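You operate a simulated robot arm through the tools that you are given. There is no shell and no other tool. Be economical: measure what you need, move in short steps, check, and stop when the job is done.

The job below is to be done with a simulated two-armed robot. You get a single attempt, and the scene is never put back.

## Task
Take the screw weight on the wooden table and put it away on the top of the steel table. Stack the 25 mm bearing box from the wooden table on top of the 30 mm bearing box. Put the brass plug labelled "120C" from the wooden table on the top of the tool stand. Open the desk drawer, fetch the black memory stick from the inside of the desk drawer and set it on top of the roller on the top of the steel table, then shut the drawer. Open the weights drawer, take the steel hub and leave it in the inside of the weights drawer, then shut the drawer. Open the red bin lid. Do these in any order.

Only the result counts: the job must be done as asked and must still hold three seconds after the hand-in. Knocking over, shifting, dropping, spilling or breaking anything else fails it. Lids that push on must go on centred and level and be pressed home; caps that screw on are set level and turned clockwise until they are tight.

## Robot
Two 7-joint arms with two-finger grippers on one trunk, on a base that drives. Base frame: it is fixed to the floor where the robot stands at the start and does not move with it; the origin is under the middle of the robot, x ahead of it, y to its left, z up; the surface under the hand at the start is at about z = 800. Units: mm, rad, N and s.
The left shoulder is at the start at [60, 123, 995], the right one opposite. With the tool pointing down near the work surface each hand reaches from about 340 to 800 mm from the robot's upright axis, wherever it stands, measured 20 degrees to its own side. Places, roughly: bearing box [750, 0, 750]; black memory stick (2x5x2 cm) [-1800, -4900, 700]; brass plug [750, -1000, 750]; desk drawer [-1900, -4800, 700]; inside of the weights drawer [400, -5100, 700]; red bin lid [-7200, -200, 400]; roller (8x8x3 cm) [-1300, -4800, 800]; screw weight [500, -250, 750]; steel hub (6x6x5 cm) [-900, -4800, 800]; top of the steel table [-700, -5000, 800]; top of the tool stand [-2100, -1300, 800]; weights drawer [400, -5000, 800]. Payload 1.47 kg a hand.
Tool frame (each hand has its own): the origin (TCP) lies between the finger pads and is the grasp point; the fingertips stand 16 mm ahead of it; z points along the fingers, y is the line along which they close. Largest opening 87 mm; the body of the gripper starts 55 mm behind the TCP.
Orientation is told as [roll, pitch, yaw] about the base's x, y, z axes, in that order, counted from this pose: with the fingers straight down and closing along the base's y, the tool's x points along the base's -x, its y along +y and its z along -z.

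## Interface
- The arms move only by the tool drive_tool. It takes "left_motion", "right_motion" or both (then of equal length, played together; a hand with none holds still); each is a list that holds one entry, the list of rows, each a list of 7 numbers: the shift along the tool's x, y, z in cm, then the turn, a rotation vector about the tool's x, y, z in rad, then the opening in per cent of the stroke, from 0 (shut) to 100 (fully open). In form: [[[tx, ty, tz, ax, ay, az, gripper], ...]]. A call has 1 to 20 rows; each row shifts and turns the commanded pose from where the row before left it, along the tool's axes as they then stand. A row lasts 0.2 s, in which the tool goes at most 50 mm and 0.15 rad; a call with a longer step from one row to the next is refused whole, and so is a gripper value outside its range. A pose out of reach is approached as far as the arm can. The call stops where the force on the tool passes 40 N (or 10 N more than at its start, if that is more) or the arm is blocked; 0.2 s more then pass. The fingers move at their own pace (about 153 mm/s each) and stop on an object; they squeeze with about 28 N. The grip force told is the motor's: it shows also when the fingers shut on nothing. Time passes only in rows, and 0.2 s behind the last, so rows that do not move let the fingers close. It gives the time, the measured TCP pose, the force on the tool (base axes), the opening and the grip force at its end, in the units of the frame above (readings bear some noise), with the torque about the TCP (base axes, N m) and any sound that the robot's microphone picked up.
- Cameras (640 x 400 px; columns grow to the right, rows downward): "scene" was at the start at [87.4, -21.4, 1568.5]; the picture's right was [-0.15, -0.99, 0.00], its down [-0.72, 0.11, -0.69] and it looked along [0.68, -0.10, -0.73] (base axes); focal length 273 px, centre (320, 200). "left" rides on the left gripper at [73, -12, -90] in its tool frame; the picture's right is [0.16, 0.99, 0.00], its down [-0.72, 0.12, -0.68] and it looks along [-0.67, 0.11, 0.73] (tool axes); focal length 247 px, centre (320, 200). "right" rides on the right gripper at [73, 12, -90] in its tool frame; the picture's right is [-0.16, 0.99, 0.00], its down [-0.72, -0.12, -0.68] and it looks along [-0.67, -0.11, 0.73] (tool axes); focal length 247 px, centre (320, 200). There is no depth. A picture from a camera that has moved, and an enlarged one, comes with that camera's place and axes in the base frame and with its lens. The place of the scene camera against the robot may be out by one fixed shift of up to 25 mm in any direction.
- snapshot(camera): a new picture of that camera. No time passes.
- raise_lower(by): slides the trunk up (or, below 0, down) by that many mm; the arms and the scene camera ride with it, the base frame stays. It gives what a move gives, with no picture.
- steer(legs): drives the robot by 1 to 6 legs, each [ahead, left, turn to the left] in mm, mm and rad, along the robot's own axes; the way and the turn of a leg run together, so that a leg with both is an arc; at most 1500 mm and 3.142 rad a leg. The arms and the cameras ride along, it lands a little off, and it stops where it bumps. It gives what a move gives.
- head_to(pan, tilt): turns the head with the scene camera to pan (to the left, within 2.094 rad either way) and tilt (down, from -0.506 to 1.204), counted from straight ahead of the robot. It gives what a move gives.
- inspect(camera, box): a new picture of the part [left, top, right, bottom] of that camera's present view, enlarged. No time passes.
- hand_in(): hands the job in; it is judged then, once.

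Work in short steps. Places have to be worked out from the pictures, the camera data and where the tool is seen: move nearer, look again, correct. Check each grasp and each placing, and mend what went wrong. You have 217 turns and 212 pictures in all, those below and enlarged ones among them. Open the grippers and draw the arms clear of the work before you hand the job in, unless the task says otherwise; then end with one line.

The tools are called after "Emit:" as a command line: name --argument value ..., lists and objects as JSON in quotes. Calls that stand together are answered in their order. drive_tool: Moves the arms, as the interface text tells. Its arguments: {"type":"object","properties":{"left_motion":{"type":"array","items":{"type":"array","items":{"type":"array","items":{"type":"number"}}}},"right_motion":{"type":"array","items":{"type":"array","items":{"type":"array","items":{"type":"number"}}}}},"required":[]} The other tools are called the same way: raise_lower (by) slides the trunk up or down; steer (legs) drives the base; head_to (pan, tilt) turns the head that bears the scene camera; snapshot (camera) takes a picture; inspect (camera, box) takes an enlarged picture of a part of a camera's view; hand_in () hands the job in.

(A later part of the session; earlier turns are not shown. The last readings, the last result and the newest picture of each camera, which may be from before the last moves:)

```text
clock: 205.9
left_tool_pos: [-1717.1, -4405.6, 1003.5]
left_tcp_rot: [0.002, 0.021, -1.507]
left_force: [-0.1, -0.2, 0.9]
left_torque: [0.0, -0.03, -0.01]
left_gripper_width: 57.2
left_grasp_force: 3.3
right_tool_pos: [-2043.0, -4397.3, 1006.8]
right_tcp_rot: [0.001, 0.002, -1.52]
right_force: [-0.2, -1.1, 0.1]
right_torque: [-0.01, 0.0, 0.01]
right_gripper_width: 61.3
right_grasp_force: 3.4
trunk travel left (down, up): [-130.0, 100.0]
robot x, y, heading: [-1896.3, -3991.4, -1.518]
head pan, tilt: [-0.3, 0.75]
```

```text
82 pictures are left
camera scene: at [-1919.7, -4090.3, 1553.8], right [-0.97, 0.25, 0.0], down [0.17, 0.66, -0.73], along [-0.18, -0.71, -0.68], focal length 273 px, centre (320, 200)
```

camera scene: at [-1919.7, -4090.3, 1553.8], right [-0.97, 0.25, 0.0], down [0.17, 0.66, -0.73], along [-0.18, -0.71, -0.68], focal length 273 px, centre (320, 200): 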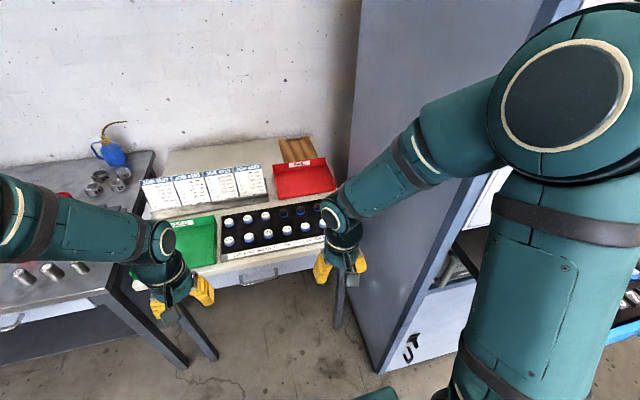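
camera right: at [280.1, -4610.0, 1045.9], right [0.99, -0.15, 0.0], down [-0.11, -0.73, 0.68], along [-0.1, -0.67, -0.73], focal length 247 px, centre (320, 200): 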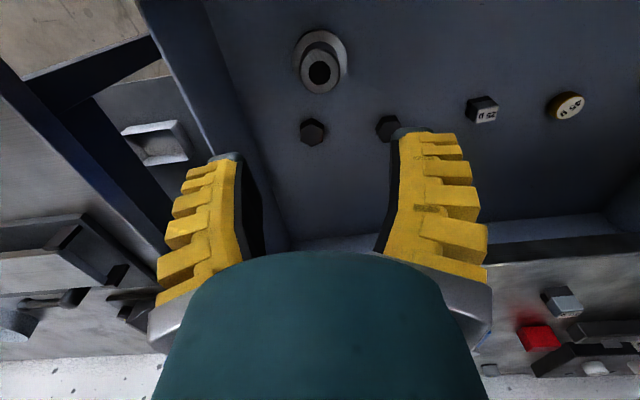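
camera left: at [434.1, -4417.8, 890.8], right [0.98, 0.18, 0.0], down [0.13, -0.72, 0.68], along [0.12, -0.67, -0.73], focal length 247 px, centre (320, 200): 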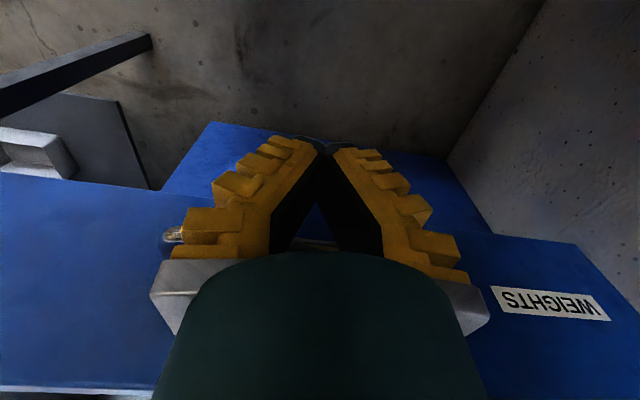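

The desk drawer handle is near [-1839, -4624]; a tall cabinet stands close on the right. I use the right hand for this drawer, so I straighten and strafe left 180 mm.

Emit:
steer --legs '[[0, 0, -0.053], [0, 180, 0]]'

Emit:
head_to --pan 0 --tilt 0.8

Emit:
snapshot --camera "scene"

Emit:
snapshot --camera "right"

```text
clock: 208.6
left_tool_pos: [-1555.6, -4413.7, 1003.8]
left_tcp_rot: [0.001, 0.021, -1.56]
left_force: [0.1, -0.7, -0.2]
left_torque: [0.02, -0.01, -0.01]
left_gripper_width: 57.3
left_grasp_force: 3.6
right_tool_pos: [-1882.6, -4391.2, 1007.8]
right_tcp_rot: [-0.001, 0.0, -1.571]
right_force: [-0.2, 0.5, 0.3]
right_torque: [-0.02, 0.0, 0.03]
right_gripper_width: 61.4
right_grasp_force: 3.2
trunk travel left (down, up): [-130.0, 100.0]
robot x, y, heading: [-1717.4, -3990.9, -1.571]
head pan, tilt: [-0.3, 0.75]
```

```text
clock: 209.4
left_tool_pos: [-1557.1, -4414.5, 1004.0]
left_tcp_rot: [0.004, 0.022, -1.56]
left_force: [-0.2, -0.7, 0.6]
left_torque: [0.01, -0.02, 0.01]
left_gripper_width: 57.3
left_grasp_force: 3.4
right_tool_pos: [-1883.0, -4390.6, 1006.9]
right_tcp_rot: [0.001, 0.001, -1.57]
right_force: [0.6, -0.4, 0.8]
right_torque: [-0.01, -0.02, 0.02]
right_gripper_width: 61.4
right_grasp_force: 3.6
trunk travel left (down, up): [-130.0, 100.0]
robot x, y, heading: [-1715.9, -3990.1, -1.571]
head pan, tilt: [0.0, 0.799]
```

```text
81 pictures are left
camera scene: at [-1718.1, -4090.7, 1549.8], right [-1.0, 0.0, 0.0], down [0.0, 0.72, -0.7], along [0.0, -0.7, -0.72], focal length 273 px, centre (320, 200)
```

scene: 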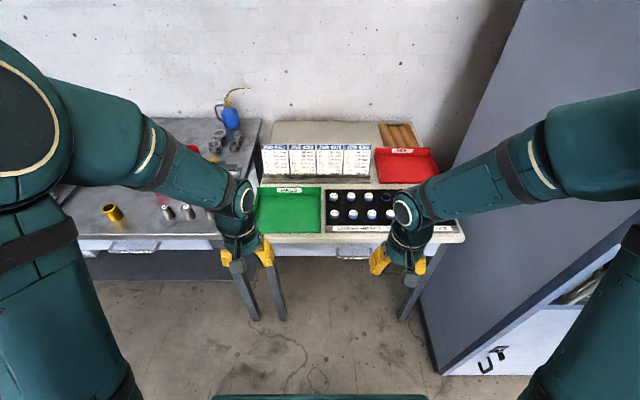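

```text
80 pictures are left
camera right: at [-1870.0, -4317.9, 1095.8], right [0.99, -0.16, 0.0], down [-0.12, -0.72, 0.68], along [-0.11, -0.67, -0.73], focal length 247 px, centre (320, 200)
```

right: 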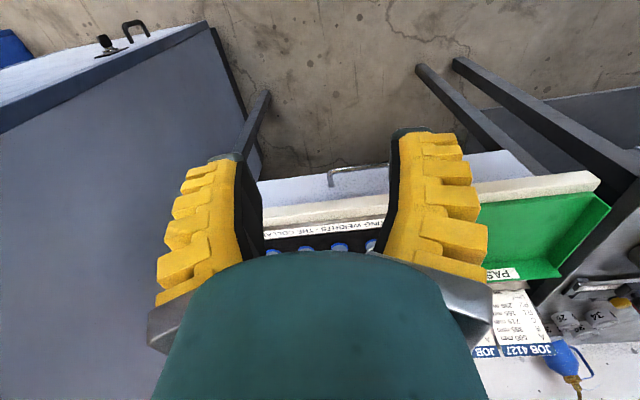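

The handle's near end shows at about [-1903, -4660], z≈650–740. I lower the trunk 110 mm and pitch and roll the right hand to point forward with vertical closing.

Emit:
raise_lower --by -110

Emit:
drive_tool --right_motion '[[[0, 0, 0, 0, -0.143, 0, 80], [0, 0, 0, 0, -0.143, 0, 80], [0, 0, 0, 0, -0.143, 0, 80], [0, 0, 0, 0, -0.143, 0, 80], [0, 0, 0, 0, -0.143, 0, 80], [0, 0, 0, 0, -0.143, 0, 80], [0, 0, 0, 0, -0.143, 0, 80], [0, 0, 0, 0, -0.143, 0, 80], [0, 0, 0, 0, -0.143, 0, 80], [0, 0, 0, 0, -0.143, 0, 80], [0, 0, 0, 0, -0.141, 0, 80], [0, 0, 0, 0, 0, -0.131, 80], [0, 0, 0, 0, 0, -0.131, 80], [0, 0, 0, 0, 0, -0.131, 80], [0, 0, 0, 0, 0, -0.131, 80], [0, 0, 0, 0, 0, -0.131, 80], [0, 0, 0, 0, 0, -0.131, 80], [0, 0, 0, 0, 0, 0, 80]]]'

Emit:
snapshot --camera "scene"

```text
clock: 210.8
left_tool_pos: [-1557.3, -4413.9, 894.1]
left_tcp_rot: [0.002, 0.02, -1.559]
left_force: [-0.3, -0.2, 0.6]
left_torque: [0.01, -0.02, -0.02]
left_gripper_width: 57.3
left_grasp_force: 4.1
right_tool_pos: [-1883.3, -4389.8, 897.8]
right_tcp_rot: [0.003, 0.0, -1.573]
right_force: [-0.1, -0.1, -0.6]
right_torque: [-0.01, -0.04, 0.01]
right_gripper_width: 61.5
right_grasp_force: 3.4
trunk travel left (down, up): [-20.0, 210.0]
robot x, y, heading: [-1718.5, -3993.1, -1.571]
head pan, tilt: [0.0, 0.799]
```

```text
clock: 214.6
left_tool_pos: [-1558.4, -4414.2, 894.2]
left_tcp_rot: [0.002, 0.02, -1.56]
left_force: [-0.6, -0.4, 0.9]
left_torque: [0.02, 0.0, 0.01]
left_gripper_width: 57.1
left_grasp_force: 3.4
right_tool_pos: [-1875.3, -4501.9, 905.6]
right_tcp_rot: [-1.57, -0.784, -0.002]
right_force: [-0.2, -0.5, 0.3]
right_torque: [0.03, 0.02, 0.02]
right_gripper_width: 72.8
right_grasp_force: 2.2
right hand out of reach, approached as far as the arm can: row 3, 4, 5, 6, 7, 8, 9
trunk travel left (down, up): [-20.0, 210.0]
robot x, y, heading: [-1715.6, -3992.1, -1.573]
head pan, tilt: [0.0, 0.799]
```

```text
79 pictures are left
camera scene: at [-1718.0, -4090.7, 1439.8], right [-1.0, 0.0, 0.0], down [0.0, 0.72, -0.7], along [0.0, -0.7, -0.72], focal length 273 px, centre (320, 200)
```

scene: 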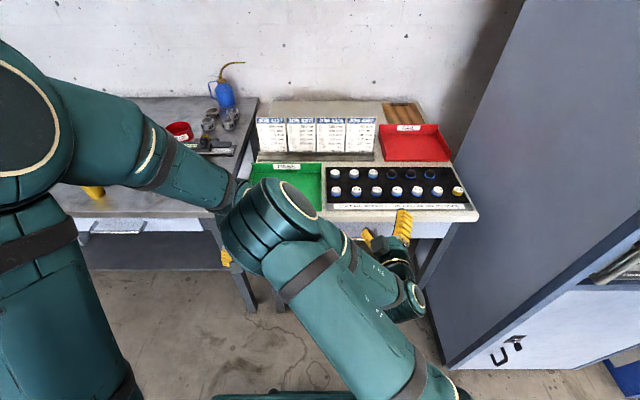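

The right elbow is close to the left hand, so I move the left hand 120 mm outward first while finishing the roll.

Emit:
drive_tool --left_motion '[[[0, 4, 0, 0, 0, 0, 60], [0, 4, 0, 0, 0, 0, 60], [0, 4, 0, 0, 0, 0, 60], [0, 3, 0, 0, 0, 0, 60], [0, 0, 0, 0, 0, 0, 60], [0, 0, 0, 0, 0, 0, 60], [0, 0, 0, 0, 0, 0, 60], [0, 0, 0, 0, 0, 0, 60], [0, 0, 0, 0, 0, 0, 60], [0, 0, 0, 0, 0, 0, 60]]]' --right_motion '[[[0, 0, 0, 0, 0, 0, 80], [0, 0, 0, 0, 0, 0, 80], [0, 0, 0, 0, 0, -0.131, 80], [0, 0, 0, 0, 0, -0.131, 80], [0, 0, 0, 0, 0, -0.131, 80], [0, 0, 0, 0, 0, -0.131, 80], [0, 0, 0, 0, 0, -0.131, 80], [0, 0, 0, 0, 0, -0.131, 80], [0, 0, 0, 0, 0, 0, 80], [0, 0, 0, 0, 0, 0, 80]]]'

Emit:
snapshot --camera "right"

Emit:
snapshot --camera "scene"

```text
clock: 216.8
left_tool_pos: [-1407.4, -4413.8, 893.1]
left_tcp_rot: [0.002, 0.022, -1.562]
left_force: [0.5, -0.3, -0.4]
left_torque: [0.0, -0.01, 0.0]
left_gripper_width: 57.4
left_grasp_force: 3.2
right_tool_pos: [-1873.5, -4500.9, 904.2]
right_tcp_rot: [-1.568, 0.003, 0.001]
right_force: [1.1, -0.6, 1.1]
right_torque: [-0.01, 0.0, 0.02]
right_gripper_width: 73.0
right_grasp_force: 2.5
trunk travel left (down, up): [-20.0, 210.0]
robot x, y, heading: [-1713.5, -3991.6, -1.574]
head pan, tilt: [0.0, 0.799]
```

```text
78 pictures are left
camera right: at [-1947.0, -4411.8, 892.3], right [0.16, 0.0, -0.99], down [0.72, 0.68, 0.12], along [0.67, -0.73, 0.11], focal length 247 px, centre (320, 200)
```

right: 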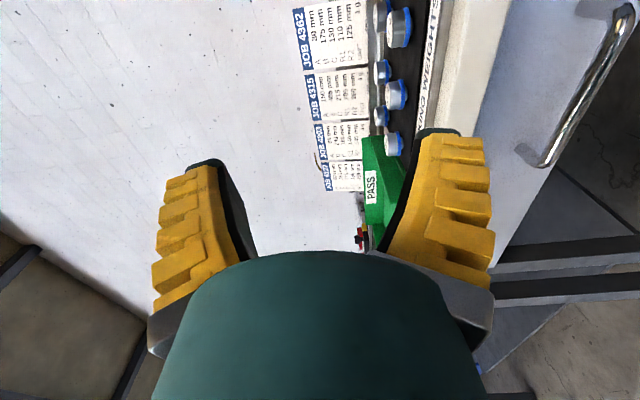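

```text
77 pictures are left
camera scene: at [-1718.0, -4090.7, 1439.8], right [-1.0, 0.0, 0.0], down [0.0, 0.72, -0.7], along [0.0, -0.7, -0.72], focal length 273 px, centre (320, 200)
```

scene: 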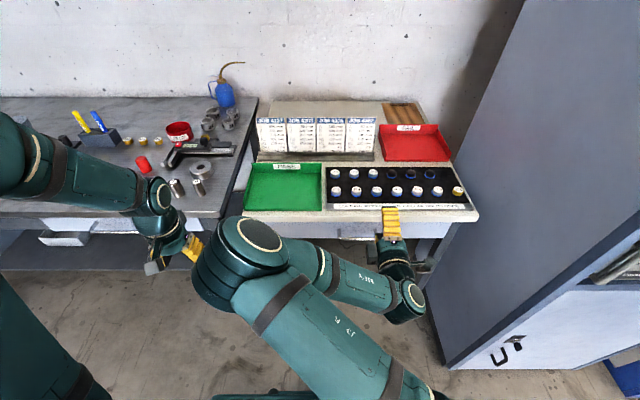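

Combining views puts the handle bar at y≈-4663, z≈650, x from -1903 to -1739. I lower the right hand to that height first.

Emit:
drive_tool --right_motion '[[[-0.8, 4.2, 0, 0, 0, 0, 80], [-0.8, 4.2, 0, 0, 0, 0, 80], [-0.8, 4.2, 0, 0, 0, 0, 80], [-0.8, 4.2, 0, 0, 0, 0, 80], [-0.8, 4.2, 0, 0, 0, 0, 80], [-0.8, 4.2, 0, 0, 0, 0, 80], [0, 0, 0, 0, 0, 0, 80]]]'

Emit:
snapshot --camera "right"

Emit:
snapshot --camera "scene"

```text
clock: 218.4
left_tool_pos: [-1408.1, -4413.0, 893.9]
left_tcp_rot: [0.001, 0.022, -1.559]
left_force: [0.5, -0.9, 0.5]
left_torque: [-0.01, -0.02, 0.02]
left_gripper_width: 57.4
left_grasp_force: 4.0
right_tool_pos: [-1827.9, -4500.5, 654.7]
right_tcp_rot: [-1.569, 0.002, 0.0]
right_force: [0.2, 0.1, 0.4]
right_torque: [0.03, -0.01, -0.01]
right_gripper_width: 73.1
right_grasp_force: 2.3
trunk travel left (down, up): [-20.0, 210.0]
robot x, y, heading: [-1715.1, -3995.0, -1.567]
head pan, tilt: [0.0, 0.799]
```

```text
76 pictures are left
camera right: at [-1899.4, -4411.6, 641.0], right [0.16, 0.0, -0.99], down [0.72, 0.68, 0.12], along [0.67, -0.73, 0.11], focal length 247 px, centre (320, 200)
```

right: 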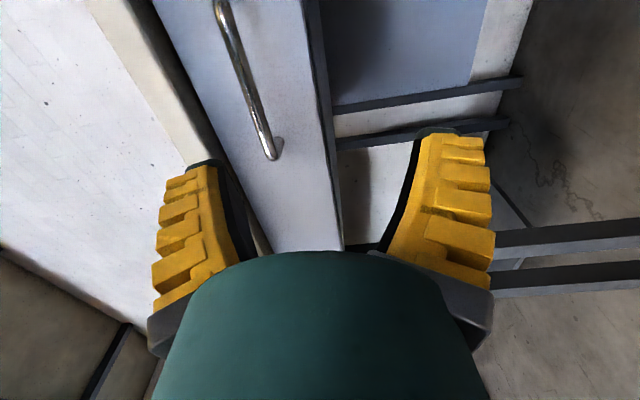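

```text
75 pictures are left
camera scene: at [-1718.0, -4090.7, 1439.9], right [-1.0, 0.0, 0.0], down [0.0, 0.72, -0.7], along [0.0, -0.7, -0.72], focal length 273 px, centre (320, 200)
```

scene: 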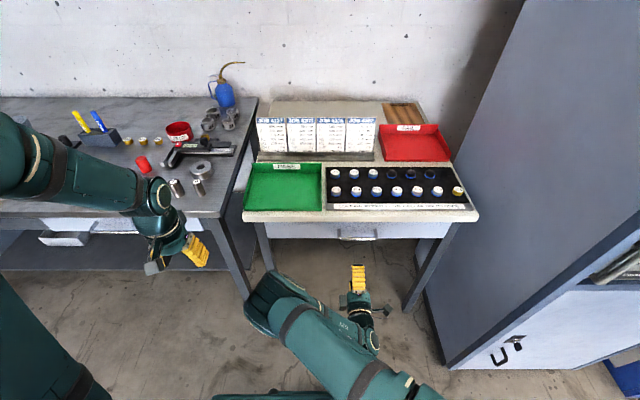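

Triangulation with the new view gives the bar at y≈-4606, z≈705, centred at x≈-1838. I raise 50 mm, advance over it, and close.

Emit:
drive_tool --right_motion '[[[0.5, -2.5, 0, 0, 0, 0, 80], [0.5, -2.5, 0, 0, 0, 0, 80], [0, 0, 4, 0, 0, 0, 80], [0, 0, 3, 0, 0, 0, 80], [0, 0, 3.2, 0, 0, 0, 80], [0, 0, 0, 0, 0, 0, 80]]]'

Emit:
snapshot --camera "right"

```text
clock: 219.8
left_tool_pos: [-1407.9, -4413.1, 894.2]
left_tcp_rot: [0.002, 0.02, -1.561]
left_force: [-0.2, -0.6, -1.0]
left_torque: [0.0, 0.01, 0.03]
left_gripper_width: 57.0
left_grasp_force: 3.7
right_tool_pos: [-1837.7, -4604.3, 701.3]
right_tcp_rot: [-1.57, 0.002, 0.0]
right_force: [0.4, -0.6, -0.8]
right_torque: [-0.03, 0.0, 0.0]
right_gripper_width: 73.1
right_grasp_force: 2.5
trunk travel left (down, up): [-20.0, 210.0]
robot x, y, heading: [-1718.5, -3989.6, -1.569]
head pan, tilt: [0.0, 0.799]
```

```text
74 pictures are left
camera right: at [-1909.3, -4514.3, 688.5], right [0.16, 0.0, -0.99], down [0.72, 0.68, 0.12], along [0.67, -0.73, 0.11], focal length 247 px, centre (320, 200)
```

right: 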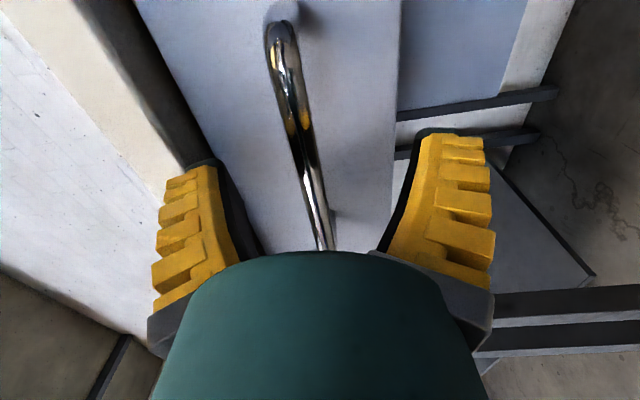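

The bar runs between the fingers; I close and pull 80 mm with the arm.

Emit:
drive_tool --right_motion '[[[0, -0.3, 0.3, 0, 0, 0, 40], [0, 0, 0, 0, 0, 0, 0], [0, 0, 0, 0, 0, 0, 0], [0, 0, 0, 0, 0, 0, 0], [0, 0, -2, 0, 0, 0, 0], [0, 0, -2, 0, 0, 0, 0], [0, 0, -2, 0, 0, 0, 0], [0, 0, -2, 0, 0, 0, 0], [0, 0, 0, 0, 0, 0, 0]]]'

Emit:
snapshot --camera "scene"

```text
clock: 221.8
left_tool_pos: [-1407.9, -4413.0, 893.6]
left_tcp_rot: [0.001, 0.022, -1.562]
left_force: [-0.4, -0.8, -0.3]
left_torque: [0.01, 0.0, 0.04]
left_gripper_width: 57.4
left_grasp_force: 3.6
right_tool_pos: [-1838.2, -4523.6, 706.6]
right_tcp_rot: [-1.569, 0.002, -0.003]
right_force: [0.0, 0.2, -5.2]
right_torque: [-0.04, -0.05, -0.04]
right_gripper_width: 0.0
right_grasp_force: 28.6
trunk travel left (down, up): [-20.0, 210.0]
robot x, y, heading: [-1716.4, -3988.0, -1.567]
head pan, tilt: [0.0, 0.799]
```

```text
73 pictures are left
camera scene: at [-1718.1, -4091.1, 1439.8], right [-1.0, 0.0, 0.0], down [0.0, 0.72, -0.7], along [0.0, -0.7, -0.72], focal length 273 px, centre (320, 200)
```

scene: 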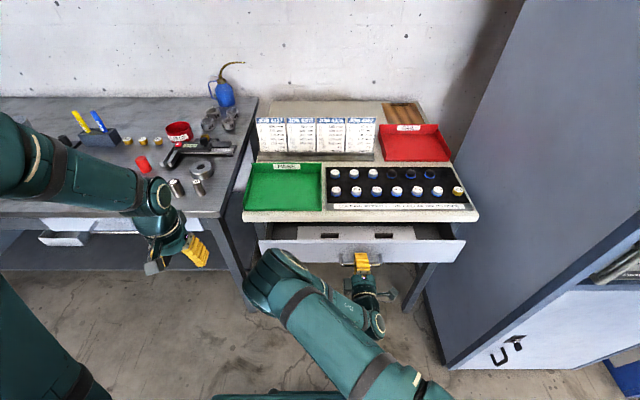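

The desk drawer opens. I drive back 190 mm to open it more and look inside.

Emit:
steer --legs '[[-190, 0, 0]]'

Emit:
snapshot --camera "scene"

Emit:
inspect --camera "scene" --box '[240, 190, 480, 300]'

```text
clock: 223.4
left_tool_pos: [-1408.0, -4223.5, 894.1]
left_tcp_rot: [0.001, 0.022, -1.558]
left_force: [-0.1, 0.1, 0.3]
left_torque: [-0.02, 0.01, -0.02]
left_gripper_width: 57.4
left_grasp_force: 4.2
right_tool_pos: [-1835.3, -4336.7, 707.7]
right_tcp_rot: [-1.572, 0.002, 0.002]
right_force: [-0.2, -0.2, -0.3]
right_torque: [0.01, -0.01, 0.02]
right_gripper_width: 0.1
right_grasp_force: 28.3
trunk travel left (down, up): [-20.0, 210.0]
robot x, y, heading: [-1715.6, -3800.4, -1.565]
head pan, tilt: [0.0, 0.799]
```

```text
72 pictures are left
camera scene: at [-1718.1, -3901.2, 1440.0], right [-1.0, 0.0, 0.0], down [0.0, 0.72, -0.7], along [0.0, -0.7, -0.72], focal length 273 px, centre (320, 200)
```

scene: 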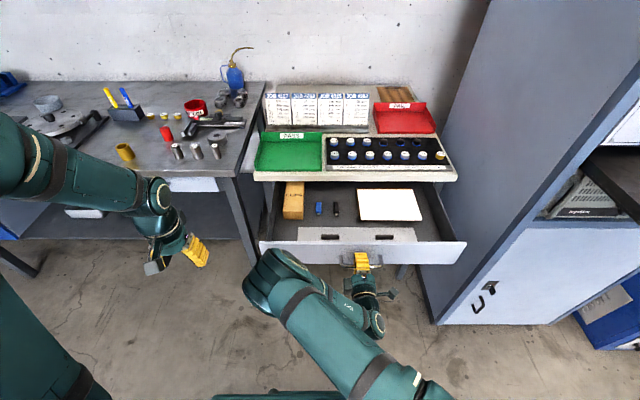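

```text
2.67 times, centred on (360, 245) of scene
camera zoom: at [-1718.1, -3901.2, 1440.0], right [-1.0, 0.0, 0.0], down [0.0, 0.72, -0.7], along [0.0, -0.7, -0.72], focal length 728 px, centre (213, 80)
```

zoom: 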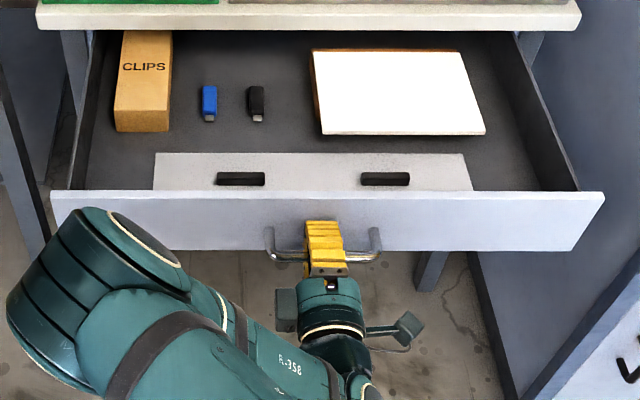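

The black stick lies deep in the drawer near the desk edge. I try to open the drawer a further 90 mm with the force-limited arm.

Emit:
drive_tool --right_motion '[[[0, 0, -1.5, 0, 0, 0, 0], [0, 0, -1.5, 0, 0, 0, 0], [0, 0, -1.5, 0, 0, 0, 0], [0, 0, -1.5, 0, 0, 0, 0], [0, 0, -1.5, 0, 0, 0, 0], [0, 0, -1.5, 0, 0, 0, 0], [0, 0, 0, 0, 0, 0, 0]]]'

Emit:
snapshot --camera "scene"

```text
clock: 225.0
left_tool_pos: [-1407.2, -4225.3, 893.5]
left_tcp_rot: [0.0, 0.021, -1.557]
left_force: [-0.1, -0.8, -0.3]
left_torque: [0.04, 0.02, 0.0]
left_gripper_width: 57.1
left_grasp_force: 3.8
right_tool_pos: [-1837.1, -4246.8, 706.7]
right_tcp_rot: [-1.568, -0.001, 0.004]
right_force: [1.4, -15.8, -14.2]
right_torque: [-0.23, -0.02, -0.06]
right_gripper_width: 0.0
right_grasp_force: 28.6
trunk travel left (down, up): [-20.0, 210.0]
robot x, y, heading: [-1718.7, -3798.1, -1.567]
head pan, tilt: [0.0, 0.799]
```

```text
70 pictures are left
camera scene: at [-1718.2, -3904.1, 1439.6], right [-1.0, 0.0, 0.0], down [0.0, 0.72, -0.7], along [0.0, -0.7, -0.72], focal length 273 px, centre (320, 200)
```

scene: 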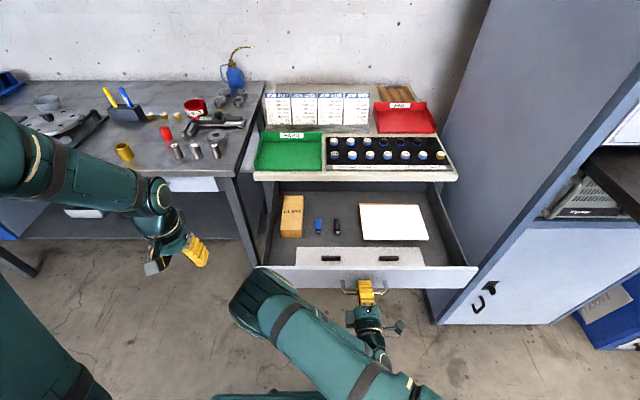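

The drawer is now at its stop, open about 355 mm. I release the bar, back off, raise, and roll the right hand back.

Emit:
drive_tool --right_motion '[[[0, 0, 0.3, 0, 0, 0, 80], [0, 0, 0, 0, 0, 0, 80], [0, 0, 0, 0, 0, 0, 80], [0, 0, -4, 0, 0, 0, 80], [0, 0, -3, 0, 0, 0, 80], [0, -4, 0, 0, 0, 0, 80], [0, -4, 0, 0, 0, 0, 80], [0, -4, 0, 0, 0, 0.131, 80], [0, 0, 0, 0, 0, 0.131, 80], [0, 0, 0, 0, 0, 0.131, 80], [0, 0, 0, 0, 0, 0.131, 80], [0, 0, 0, 0, 0, 0.131, 80], [0, 0, 0, 0, 0, 0.131, 80], [0, 0, 0, 0, 0, 0.131, 80], [0, 0, 0, 0, 0, 0.131, 80], [0, 0, 0, 0, 0, 0.131, 80], [0, 0, 0, 0, 0, 0.131, 80], [0, 0, 0, 0, 0, 0.131, 80], [0, 0, 0, 0, 0, 0.131, 80], [0, 0, 0, 0, 0, 0, 80]]]'

Emit:
raise_lower --by 150

Emit:
snapshot --camera "scene"

```text
clock: 229.2
left_tool_pos: [-1406.0, -4223.9, 894.4]
left_tcp_rot: [0.003, 0.021, -1.558]
left_force: [-0.2, -0.2, -0.8]
left_torque: [-0.01, 0.02, 0.0]
left_gripper_width: 57.4
left_grasp_force: 4.1
right_tool_pos: [-1820.4, -4211.4, 798.9]
right_tcp_rot: [2.496, -1.516, 2.226]
right_force: [-0.2, -0.1, 0.1]
right_torque: [-0.01, 0.05, -0.03]
right_gripper_width: 73.3
right_grasp_force: 2.7
right hand out of reach, approached as far as the arm can: row 7, 8
trunk travel left (down, up): [-20.0, 210.0]
robot x, y, heading: [-1716.8, -3803.4, -1.568]
head pan, tilt: [0.0, 0.799]
```

```text
clock: 230.9
left_tool_pos: [-1406.5, -4222.8, 1044.9]
left_tcp_rot: [0.002, 0.02, -1.557]
left_force: [0.7, 1.5, -0.6]
left_torque: [-0.03, -0.03, 0.01]
left_gripper_width: 57.4
left_grasp_force: 3.6
right_tool_pos: [-1821.3, -4212.9, 949.0]
right_tcp_rot: [2.578, -1.516, 2.146]
right_force: [-0.6, 0.6, -0.3]
right_torque: [0.03, 0.0, 0.02]
right_gripper_width: 73.2
right_grasp_force: 2.3
trunk travel left (down, up): [-170.0, 60.0]
robot x, y, heading: [-1719.5, -3801.9, -1.565]
head pan, tilt: [0.0, 0.799]
```

```text
69 pictures are left
camera scene: at [-1717.9, -3902.0, 1589.7], right [-1.0, 0.0, 0.0], down [0.0, 0.72, -0.7], along [0.0, -0.7, -0.72], focal length 273 px, centre (320, 200)
```

scene: 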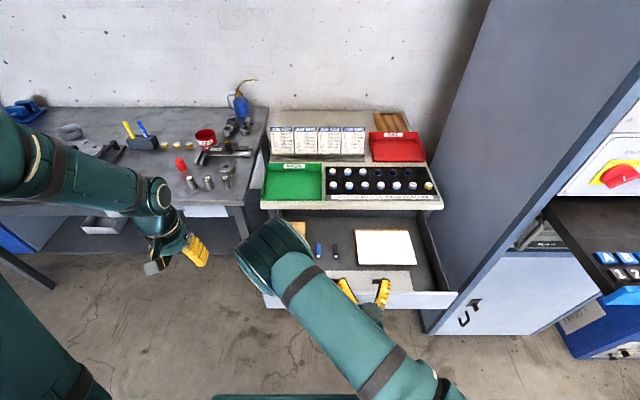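

Now I pitch the right hand back to pointing down.

Emit:
drive_tool --right_motion '[[[0, 0, 0, 0, 0.143, 0, 80], [0, 0, 0, 0, 0.143, 0, 80], [0, 0, 0, 0, 0.143, 0, 80], [0, 0, 0, 0, 0.143, 0, 80], [0, 0, 0, 0, 0.143, 0, 80], [0, 0, 0, 0, 0.143, 0, 80], [0, 0, 0, 0, 0.143, 0, 80], [0, 0, 0, 0, 0.143, 0, 80], [0, 0, 0, 0, 0.143, 0, 80], [0, 0, 0, 0, 0.143, 0, 80], [0, 0, 0, 0, 0.091, 0, 80], [-3, 0, 0, 0, 0, 0, 80], [-4, 0, 0, 0, 0, 0, 80], [-4, 0, 0, 0, 0, 0, 80], [0, 0, 0, 0, 0, 0, 80]]]'

Emit:
snapshot --camera "scene"

Emit:
snapshot --camera "right"

```text
clock: 234.1
left_tool_pos: [-1407.4, -4223.0, 1043.7]
left_tcp_rot: [0.001, 0.02, -1.557]
left_force: [-0.2, -0.3, -0.1]
left_torque: [-0.02, 0.03, 0.0]
left_gripper_width: 57.5
left_grasp_force: 3.3
right_tool_pos: [-1811.9, -4342.1, 915.2]
right_tcp_rot: [0.0, -0.05, -1.567]
right_force: [0.3, -0.5, -0.3]
right_torque: [-0.01, 0.0, 0.02]
right_gripper_width: 73.1
right_grasp_force: 1.9
right hand out of reach, approached as far as the arm can: row 1, 2, 3, 4
trunk travel left (down, up): [-170.0, 60.0]
robot x, y, heading: [-1718.4, -3802.8, -1.568]
head pan, tilt: [0.0, 0.799]
```

```text
68 pictures are left
camera scene: at [-1717.9, -3901.2, 1589.9], right [-1.0, 0.0, 0.0], down [0.0, 0.72, -0.7], along [0.0, -0.7, -0.72], focal length 273 px, centre (320, 200)
```

scene: 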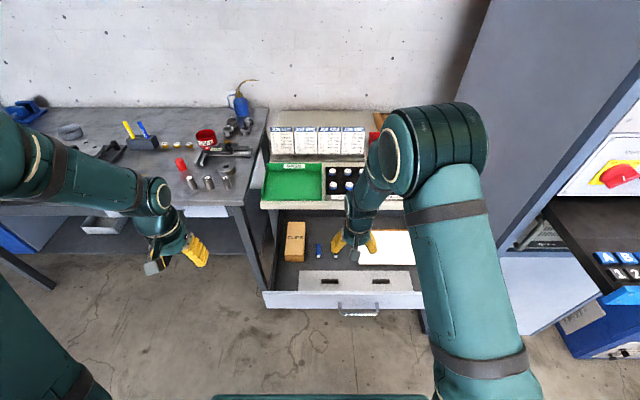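

```text
67 pictures are left
camera right: at [-1800.1, -4264.6, 1000.4], right [0.99, -0.15, 0.01], down [-0.11, -0.69, 0.72], along [-0.1, -0.71, -0.7], focal length 247 px, centre (320, 200)
```

right: 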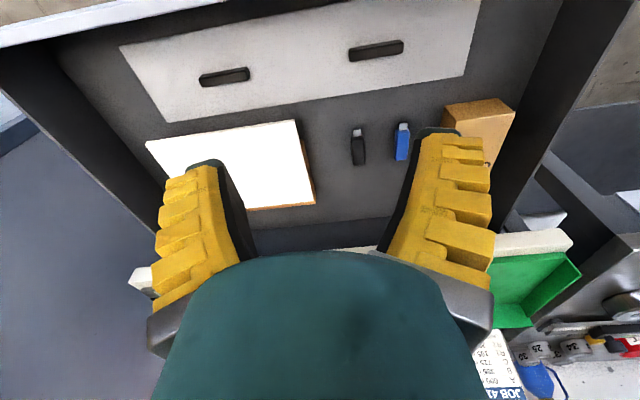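

The black stick is at about [-1771, -4493], lying along y. I drive 60 mm ahead and bring the right hand above it, correcting the small pitch.

Emit:
steer --legs '[[60, 0, 0]]'

Emit:
drive_tool --right_motion '[[[0, 0, 0, 0, 0.05, 0, 60], [-2.9, 1.4, 0, 0, 0, 0, 60], [-2.9, 1.4, 2.8, 0, 0, 0, 60], [-2.9, 1.4, 2.8, 0, 0, 0, 60], [0, 0, 2.8, 0, 0, 0, 60], [0, 0, 0, 0, 0, 0, 60]]]'

Emit:
snapshot --camera "right"

```text
clock: 235.1
left_tool_pos: [-1407.1, -4285.9, 1042.8]
left_tcp_rot: [0.003, 0.024, -1.558]
left_force: [-0.9, -0.5, 0.3]
left_torque: [0.03, -0.01, -0.02]
left_gripper_width: 57.3
left_grasp_force: 3.7
right_tool_pos: [-1812.4, -4401.7, 914.1]
right_tcp_rot: [0.003, -0.049, -1.568]
right_force: [-0.1, 0.5, 0.6]
right_torque: [0.0, -0.01, -0.04]
right_gripper_width: 73.3
right_grasp_force: 2.6
trunk travel left (down, up): [-170.0, 60.0]
robot x, y, heading: [-1717.8, -3865.0, -1.564]
head pan, tilt: [0.0, 0.799]
```

```text
clock: 236.5
left_tool_pos: [-1406.8, -4281.8, 1042.9]
left_tcp_rot: [0.002, 0.019, -1.559]
left_force: [0.0, -0.2, -0.5]
left_torque: [-0.03, -0.02, -0.02]
left_gripper_width: 57.4
left_grasp_force: 3.8
right_tool_pos: [-1769.1, -4490.5, 832.8]
right_tcp_rot: [0.001, 0.0, -1.569]
right_force: [0.0, 0.1, 0.0]
right_torque: [0.0, -0.01, 0.01]
right_gripper_width: 57.5
right_grasp_force: 3.8
trunk travel left (down, up): [-170.0, 60.0]
robot x, y, heading: [-1718.9, -3857.9, -1.568]
head pan, tilt: [0.0, 0.799]
```

```text
66 pictures are left
camera right: at [-1757.3, -4416.4, 920.1], right [0.99, -0.16, 0.0], down [-0.12, -0.72, 0.68], along [-0.11, -0.67, -0.73], focal length 247 px, centre (320, 200)
```

right: 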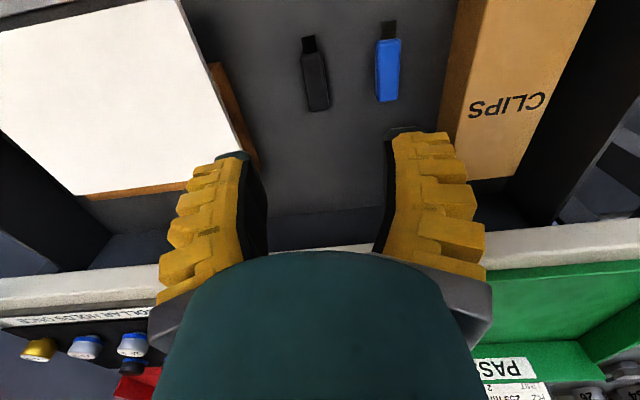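

The stick's centre is at [-1773, -4490] with its top at z≈675. I descend with fingers straddling it.

Emit:
drive_tool --right_motion '[[[0, -0.4, 4, 0, 0, 0, 50], [0, 0, 4, 0, 0, 0, 50], [0, 0, 4, 0, 0, 0, 50], [0, 0, 3, 0, 0, 0, 50], [0, 0, 0.6, 0, 0, 0, 50], [0, 0, 0, 0, 0, 0, 50]]]'

Emit:
snapshot --camera "right"

```text
clock: 237.6
left_tool_pos: [-1407.0, -4282.9, 1043.9]
left_tcp_rot: [0.002, 0.022, -1.558]
left_force: [-0.7, 0.1, 0.5]
left_torque: [0.04, 0.02, -0.01]
left_gripper_width: 57.1
left_grasp_force: 3.8
right_tool_pos: [-1772.5, -4499.4, 690.5]
right_tcp_rot: [0.004, -0.023, -1.57]
right_force: [-1.0, -1.2, 22.7]
right_torque: [0.21, 0.08, 0.12]
right_gripper_width: 14.4
right_grasp_force: 30.4
trunk travel left (down, up): [-170.0, 60.0]
robot x, y, heading: [-1716.5, -3857.8, -1.572]
head pan, tilt: [0.0, 0.799]
stopped in row 5 (right hand): the force on the tool passed its limit at 56 N (the readings are from after the stop); the commanded pose is now the measured one
```

```text
65 pictures are left
camera right: at [-1760.7, -4425.1, 776.0], right [0.99, -0.16, 0.01], down [-0.12, -0.71, 0.7], along [-0.1, -0.69, -0.72], focal length 247 px, centre (320, 200)
```

right: 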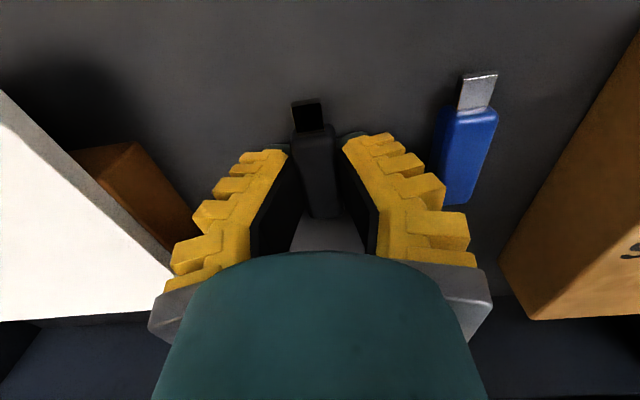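

The tips met the drawer floor and the fingers are already around the stick (14 mm). I ease up slightly, close firmly, then lift a little to test.

Emit:
drive_tool --right_motion '[[[0, 0, -0.3, 0, 0.02, 0, 0], [0, 0, 0, 0, 0, 0, 0], [0, 0, 0, 0, 0, 0, 0], [0, 0, -3, 0, 0, 0, 0], [0, 0, -4, 0, 0, 0, 0], [0, 0, -4, 0, 0, 0, 0], [0, 0, 0, 0, 0, 0, 0]]]'

Emit:
snapshot --camera "right"

```text
clock: 239.2
left_tool_pos: [-1407.2, -4284.2, 1042.5]
left_tcp_rot: [0.002, 0.022, -1.558]
left_force: [0.1, -0.3, 0.4]
left_torque: [0.04, 0.0, -0.03]
left_gripper_width: 57.5
left_grasp_force: 3.7
right_tool_pos: [-1773.3, -4496.5, 800.3]
right_tcp_rot: [0.001, 0.004, -1.57]
right_force: [0.7, 0.4, -0.8]
right_torque: [0.01, 0.0, 0.0]
right_gripper_width: 9.2
right_grasp_force: 28.1
trunk travel left (down, up): [-170.0, 60.0]
robot x, y, heading: [-1713.3, -3862.3, -1.57]
head pan, tilt: [0.0, 0.799]
```

```text
64 pictures are left
camera right: at [-1760.4, -4424.3, 888.1], right [0.99, -0.16, 0.0], down [-0.12, -0.73, 0.68], along [-0.1, -0.67, -0.74], focal length 247 px, centre (320, 200)
```

right: 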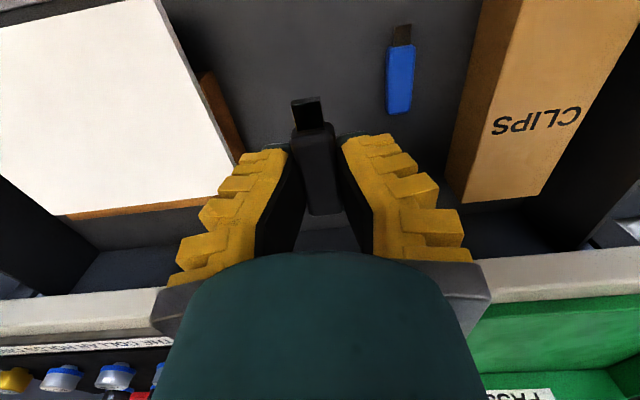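

The stick is held. I raise and retract the right hand, then back 70 mm and strafe right 100 mm to bring the left hand toward the drawer front.

Emit:
drive_tool --right_motion '[[[0, 0, -4.5, 0, 0, 0, 0], [0, 0, -4.5, 0, 0, 0, 0], [0, 0, -4.5, 0, 0, 0, 0], [2, -2, -4, 0, 0, 0, 0], [3, -2, -2, 0, 0, 0, 0], [3, -2, 0, 0, 0, 0, 0], [3, -2, 0, 0, 0, 0, 0], [3, -2, 0, 0, 0, 0, 0], [0, 0, 0, 0, 0, 0, 0]]]'

Emit:
inspect --camera "right" --box '[240, 80, 400, 240]'

Emit:
steer --legs '[[-70, 0, 0], [0, -100, 0]]'

Emit:
snapshot --camera "scene"

```text
clock: 241.2
left_tool_pos: [-1407.4, -4282.3, 1043.6]
left_tcp_rot: [0.003, 0.023, -1.558]
left_force: [-0.9, 0.0, -1.3]
left_torque: [0.02, 0.02, -0.02]
left_gripper_width: 57.4
left_grasp_force: 4.1
right_tool_pos: [-1873.1, -4357.7, 992.6]
right_tcp_rot: [0.001, 0.001, -1.569]
right_force: [-0.5, 0.7, 0.3]
right_torque: [0.0, 0.02, -0.02]
right_gripper_width: 9.1
right_grasp_force: 27.6
trunk travel left (down, up): [-170.0, 60.0]
robot x, y, heading: [-1718.1, -3863.6, -1.568]
head pan, tilt: [0.0, 0.799]
```

```text
2.50 times, centred on (320, 160) of right
camera zoom: at [-1861.6, -4285.4, 1081.6], right [0.99, -0.16, 0.0], down [-0.12, -0.73, 0.68], along [-0.1, -0.67, -0.73], focal length 617 px, centre (320, 300)
```

zoom: 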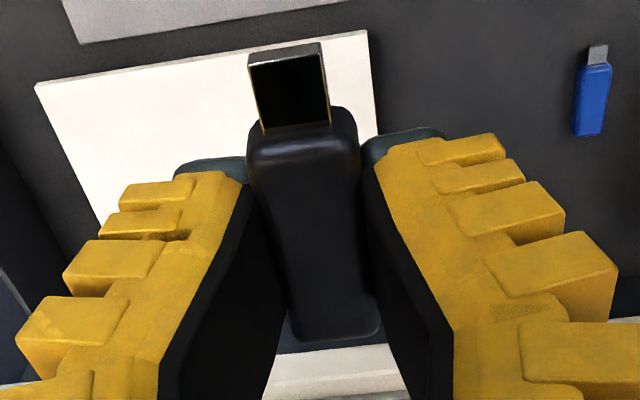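

```text
clock: 243.3
left_tool_pos: [-1508.3, -4213.4, 1042.7]
left_tcp_rot: [0.002, 0.022, -1.557]
left_force: [-0.5, 0.1, 0.4]
left_torque: [0.03, -0.01, -0.01]
left_gripper_width: 57.6
left_grasp_force: 3.6
right_tool_pos: [-1975.2, -4288.2, 993.6]
right_tcp_rot: [0.002, 0.001, -1.571]
right_force: [-0.1, -0.2, -0.1]
right_torque: [-0.02, -0.02, 0.0]
right_gripper_width: 9.0
right_grasp_force: 27.7
trunk travel left (down, up): [-170.0, 60.0]
robot x, y, heading: [-1817.5, -3790.8, -1.569]
head pan, tilt: [0.0, 0.799]
```

```text
62 pictures are left
camera scene: at [-1819.2, -3891.9, 1589.8], right [-1.0, 0.0, 0.0], down [0.0, 0.72, -0.7], along [0.0, -0.7, -0.72], focal length 273 px, centre (320, 200)
```

scene: 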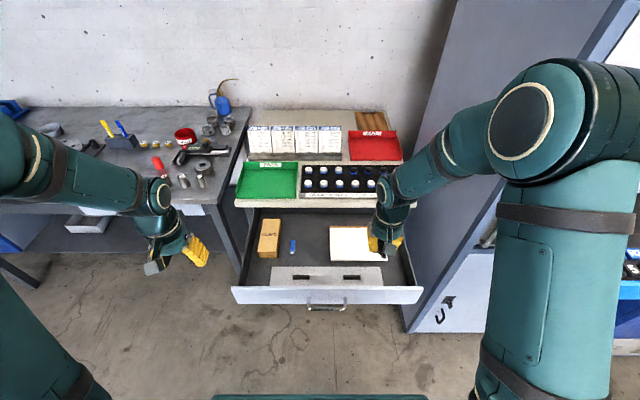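

The stick is held flat along the fingers. I bring the left hand, shut, down in front of the drawer's handle.

Emit:
drive_tool --left_motion '[[[0.5, -3.7, 0, 0, 0, 0, 0], [0.5, -3.7, 0, 0, 0, 0, 0], [0.5, -3.7, 0, 0, 0, 0, 0], [0.5, -3.7, 0, 0, 0, 0, 0], [0.5, -3.7, 0, 0, 0, 0, 0], [0, -3.7, 0, 0, 0, 0, 0], [0, -3.7, 0, 0, 0, 0, 0], [0, -3.3, 0, 0, -0.02, 0, 0], [0, 0, 4.2, 0, 0, 0, 0], [0, 0, 4.2, 0, 0, 0, 0], [0, 0, 4.2, 0, 0, 0, 0], [0, 0, 4.2, 0, 0, 0, 0], [0, 0, 4.2, 0, 0, 0, 0], [0, 0, 4.2, 0, 0, 0, 0], [0, 0, 4.2, 0, 0, 0, 0], [0, 0, 4.0, 0, 0, 0, 0], [0, 0, 0, 0, 0, 0, 0]]]'

Emit:
snapshot --camera "left"

Emit:
snapshot --camera "scene"

```text
clock: 246.9
left_tool_pos: [-1799.9, -4191.1, 709.9]
left_tcp_rot: [0.002, 0.002, -1.558]
left_force: [-0.3, -0.1, 0.5]
left_torque: [0.03, 0.02, -0.02]
left_gripper_width: 0.0
left_grasp_force: 28.0
right_tool_pos: [-1975.7, -4287.3, 994.6]
right_tcp_rot: [0.002, 0.002, -1.568]
right_force: [0.0, -0.5, -0.2]
right_torque: [0.0, -0.02, -0.02]
right_gripper_width: 9.1
right_grasp_force: 28.1
trunk travel left (down, up): [-170.0, 60.0]
robot x, y, heading: [-1820.5, -3790.1, -1.568]
head pan, tilt: [0.0, 0.799]
```

```text
61 pictures are left
camera left: at [-1813.3, -4118.0, 799.1], right [0.99, 0.17, 0.0], down [0.12, -0.72, 0.68], along [0.12, -0.67, -0.73], focal length 247 px, centre (320, 200)
```

left: 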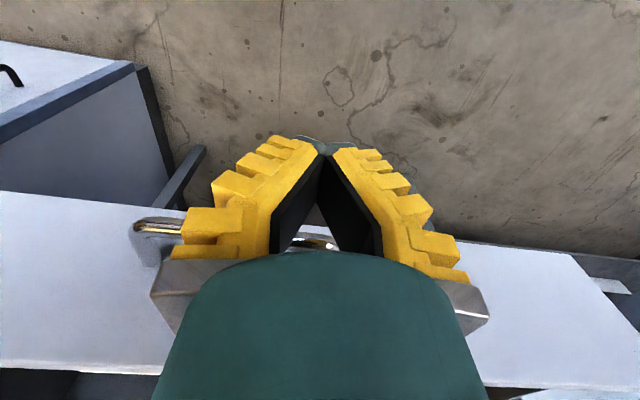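

```text
60 pictures are left
camera scene: at [-1818.6, -3891.4, 1589.9], right [-1.0, 0.0, 0.0], down [0.0, 0.72, -0.7], along [0.0, -0.7, -0.72], focal length 273 px, centre (320, 200)
```

scene: 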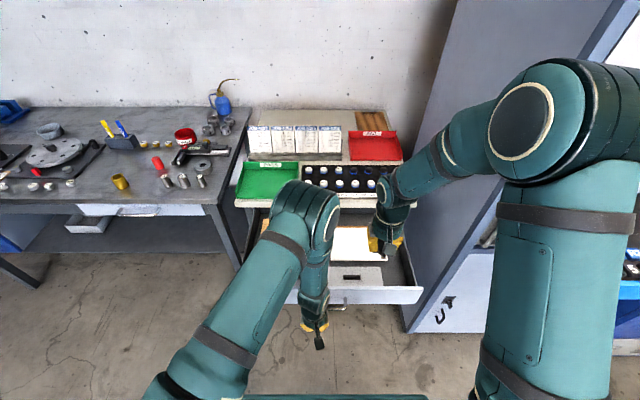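

The left elbow is close to the right hand, so I draw the right hand back and out, then push 250 mm with the left arm.

Emit:
drive_tool --right_motion '[[[3, -2.5, 0, 0, 0, 0, 0], [3, -2.5, 0, 0, 0, 0, 0], [0, 0, 0, 0, 0, 0, 0], [0, 0, 0, 0, 0, 0, 0], [0, 0, 0, 0, 0, 0, 0], [0, 0, 0, 0, 0, 0, 0], [0, 0, 0, 0, 0, 0, 0], [0, 0, 0, 0, 0, 0, 0], [0, 0, 0, 0, 0, 0, 0], [0, 0, 0, 0, 0, 0, 0], [0, 0, 0, 0, 0, 0, 0]]]' --left_motion '[[[0, 0, 0, 0, 0, 0, 0], [0, 0, 0, 0, 0, 0, 0], [-3, 0, 0, 0, 0, 0, 0], [-3, 0, 0, 0, 0, 0, 0], [-3, 0, 0, 0, 0, 0, 0], [-3, 0, 0, 0, 0, 0, 0], [-3, 0, 0, 0, 0, 0, 0], [-3, 0, 0, 0, 0, 0, 0], [-3, 0, 0, 0, 0, 0, 0], [-3, 0, 0, 0, 0, 0, 0], [0, 0, 0, 0, 0, 0, 0]]]'

Emit:
snapshot --camera "scene"

```text
clock: 249.3
left_tool_pos: [-1796.3, -4431.7, 709.2]
left_tcp_rot: [0.001, 0.004, -1.559]
left_force: [-0.3, 0.2, 0.0]
left_torque: [-0.03, 0.01, -0.01]
left_gripper_width: 0.0
left_grasp_force: 27.9
right_tool_pos: [-2027.0, -4227.5, 992.8]
right_tcp_rot: [0.002, 0.001, -1.569]
right_force: [-0.6, -0.3, 0.9]
right_torque: [0.0, -0.01, -0.02]
right_gripper_width: 9.0
right_grasp_force: 27.8
trunk travel left (down, up): [-170.0, 60.0]
robot x, y, heading: [-1814.6, -3792.0, -1.565]
head pan, tilt: [0.0, 0.799]
```

```text
59 pictures are left
camera scene: at [-1818.7, -3891.4, 1589.9], right [-1.0, 0.0, 0.0], down [0.0, 0.72, -0.7], along [0.0, -0.7, -0.72], focal length 273 px, centre (320, 200)
```

scene: 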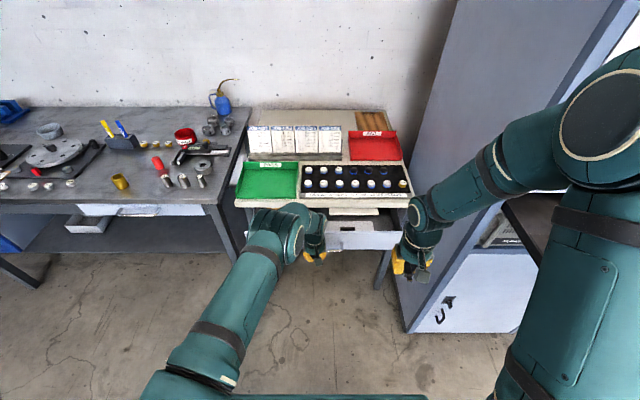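

The elbow is well above the desk. I drive 120 mm ahead, then finish the push with the arm.

Emit:
steer --legs '[[120, 0, 0]]'

Emit:
drive_tool --left_motion '[[[-1.0, 0, 0, 0, 0, 0, 0], [-1.0, 0, 0, 0, 0, 0, 0], [-0.6, 0, 0, 0, 0, 0, 0], [-0.6, 0, 0, 0, 0, 0, 0], [-0.6, 0, 0, 0, 0, 0, 0], [-0.6, 0, 0, 0, 0, 0, 0], [0, 0, 0, 0, 0, 0, 0]]]'

Emit:
snapshot --camera "scene"

```text
clock: 250.6
left_tool_pos: [-1797.7, -4551.6, 708.4]
left_tcp_rot: [0.001, 0.003, -1.559]
left_force: [-0.3, -0.4, -0.4]
left_torque: [0.02, 0.01, -0.01]
left_gripper_width: 0.0
left_grasp_force: 28.3
right_tool_pos: [-2026.9, -4348.2, 992.3]
right_tcp_rot: [0.001, 0.003, -1.569]
right_force: [0.1, -1.0, -0.1]
right_torque: [0.03, 0.01, -0.02]
right_gripper_width: 9.0
right_grasp_force: 28.1
trunk travel left (down, up): [-170.0, 60.0]
robot x, y, heading: [-1816.8, -3910.6, -1.57]
head pan, tilt: [0.0, 0.799]
```

```text
clock: 251.1
left_tool_pos: [-1796.2, -4561.9, 708.8]
left_tcp_rot: [0.004, 0.012, -1.561]
left_force: [1.9, 9.6, 4.2]
left_torque: [-1.18, 0.23, -0.08]
left_gripper_width: 0.0
left_grasp_force: 28.3
right_tool_pos: [-2026.1, -4345.6, 991.1]
right_tcp_rot: [0.002, 0.004, -1.568]
right_force: [1.2, 0.7, -0.9]
right_torque: [0.05, 0.03, 0.02]
right_gripper_width: 9.0
right_grasp_force: 27.9
trunk travel left (down, up): [-170.0, 60.0]
robot x, y, heading: [-1818.7, -3913.5, -1.565]
head pan, tilt: [0.0, 0.799]
stopped in row 2 (left hand): the force on the tool passed its limit at 54 N (the readings are from after the stop); the commanded pose is now the measured one
```

```text
58 pictures are left
camera scene: at [-1818.3, -4009.8, 1589.9], right [-1.0, 0.0, 0.0], down [0.0, 0.72, -0.7], along [0.0, -0.7, -0.72], focal length 273 px, centre (320, 200)
```

scene: 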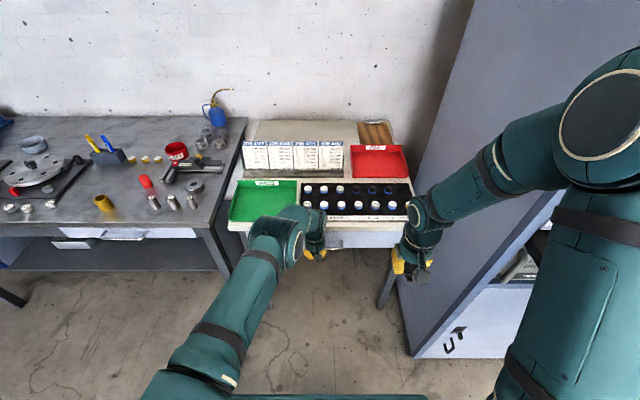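

The torque shows the wrist touching the desk edge about 120 mm above the TCP, with roughly 18 mm of drawer travel left. I back off 30 mm, tilt the fingers forward 0.56 rad so the tips lead, and push again.

Emit:
drive_tool --left_motion '[[[3, 0, 0, 0, 0, 0, 0], [0, 0, 0, 0, -0.14, 0, 0], [0, 0, 0, 0, -0.14, 0, 0], [0, 0, 0, 0, -0.14, 0, 0], [0, 0, 0, 0, -0.14, 0, 0], [0, 0, 0, 0, 0, 0, 0]]]'

Emit:
snapshot --camera "left"

```text
clock: 252.5
left_tool_pos: [-1796.3, -4533.6, 709.2]
left_tcp_rot: [0.002, -0.551, -1.56]
left_force: [0.3, 0.6, 0.2]
left_torque: [0.03, -0.01, -0.01]
left_gripper_width: 0.0
left_grasp_force: 28.1
right_tool_pos: [-2025.9, -4346.4, 992.2]
right_tcp_rot: [0.003, 0.004, -1.57]
right_force: [0.4, 0.8, -0.3]
right_torque: [-0.01, -0.01, 0.02]
right_gripper_width: 8.9
right_grasp_force: 27.4
trunk travel left (down, up): [-170.0, 60.0]
robot x, y, heading: [-1819.5, -3908.8, -1.568]
head pan, tilt: [0.0, 0.799]
```

```text
57 pictures are left
camera left: at [-1810.3, -4423.3, 746.7], right [0.99, 0.15, -0.08], down [0.12, -0.26, 0.96], along [0.12, -0.95, -0.27], focal length 247 px, centre (320, 200)
```

left: 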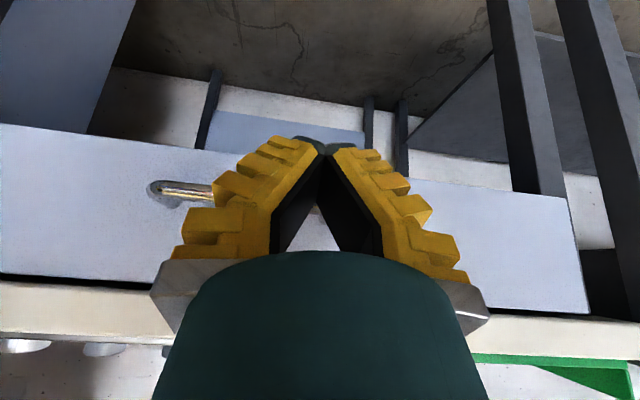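

I push forward along the tilted direction.

Emit:
drive_tool --left_motion '[[[-1.0, 0, 0.63, 0, 0, 0, 0], [-1.0, 0, 0.63, 0, 0, 0, 0], [-1.0, 0, 0.63, 0, 0, 0, 0], [-0.8, 0, 0.5, 0, 0, 0, 0], [-0.8, 0, 0.5, 0, 0, 0, 0], [-0.8, 0, 0.5, 0, 0, 0, 0], [-0.8, 0, 0.5, 0, 0, 0, 0], [0, 0, 0, 0, 0, 0, 0]]]'

Emit:
snapshot --camera "left"

```text
clock: 253.8
left_tool_pos: [-1797.2, -4581.2, 701.7]
left_tcp_rot: [0.009, -0.529, -1.562]
left_force: [1.2, 6.3, -3.9]
left_torque: [-0.43, 0.02, -0.01]
left_gripper_width: 6.0
left_grasp_force: 27.8
right_tool_pos: [-2026.7, -4345.3, 993.1]
right_tcp_rot: [0.002, 0.004, -1.568]
right_force: [0.8, -0.3, 0.5]
right_torque: [0.05, 0.03, 0.0]
right_gripper_width: 9.0
right_grasp_force: 27.7
trunk travel left (down, up): [-170.0, 60.0]
robot x, y, heading: [-1818.4, -3912.0, -1.564]
head pan, tilt: [0.0, 0.799]
stopped in row 6 (left hand): the force on the tool passed its limit at 49 N (the readings are from after the stop); the commanded pose is now the measured one
```

```text
56 pictures are left
camera left: at [-1810.3, -4472.8, 742.3], right [0.99, 0.15, -0.07], down [0.11, -0.28, 0.95], along [0.12, -0.95, -0.29], focal length 247 px, centre (320, 200)
```

left: 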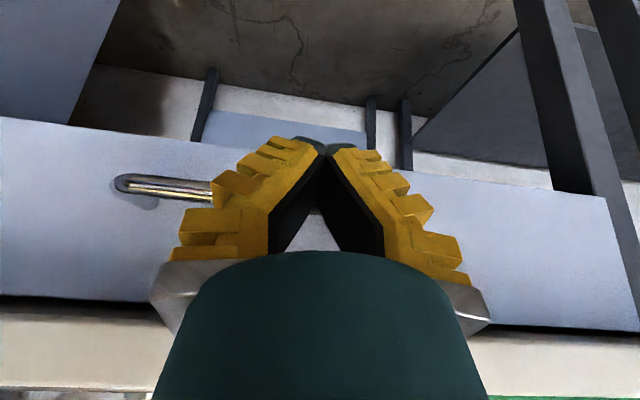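

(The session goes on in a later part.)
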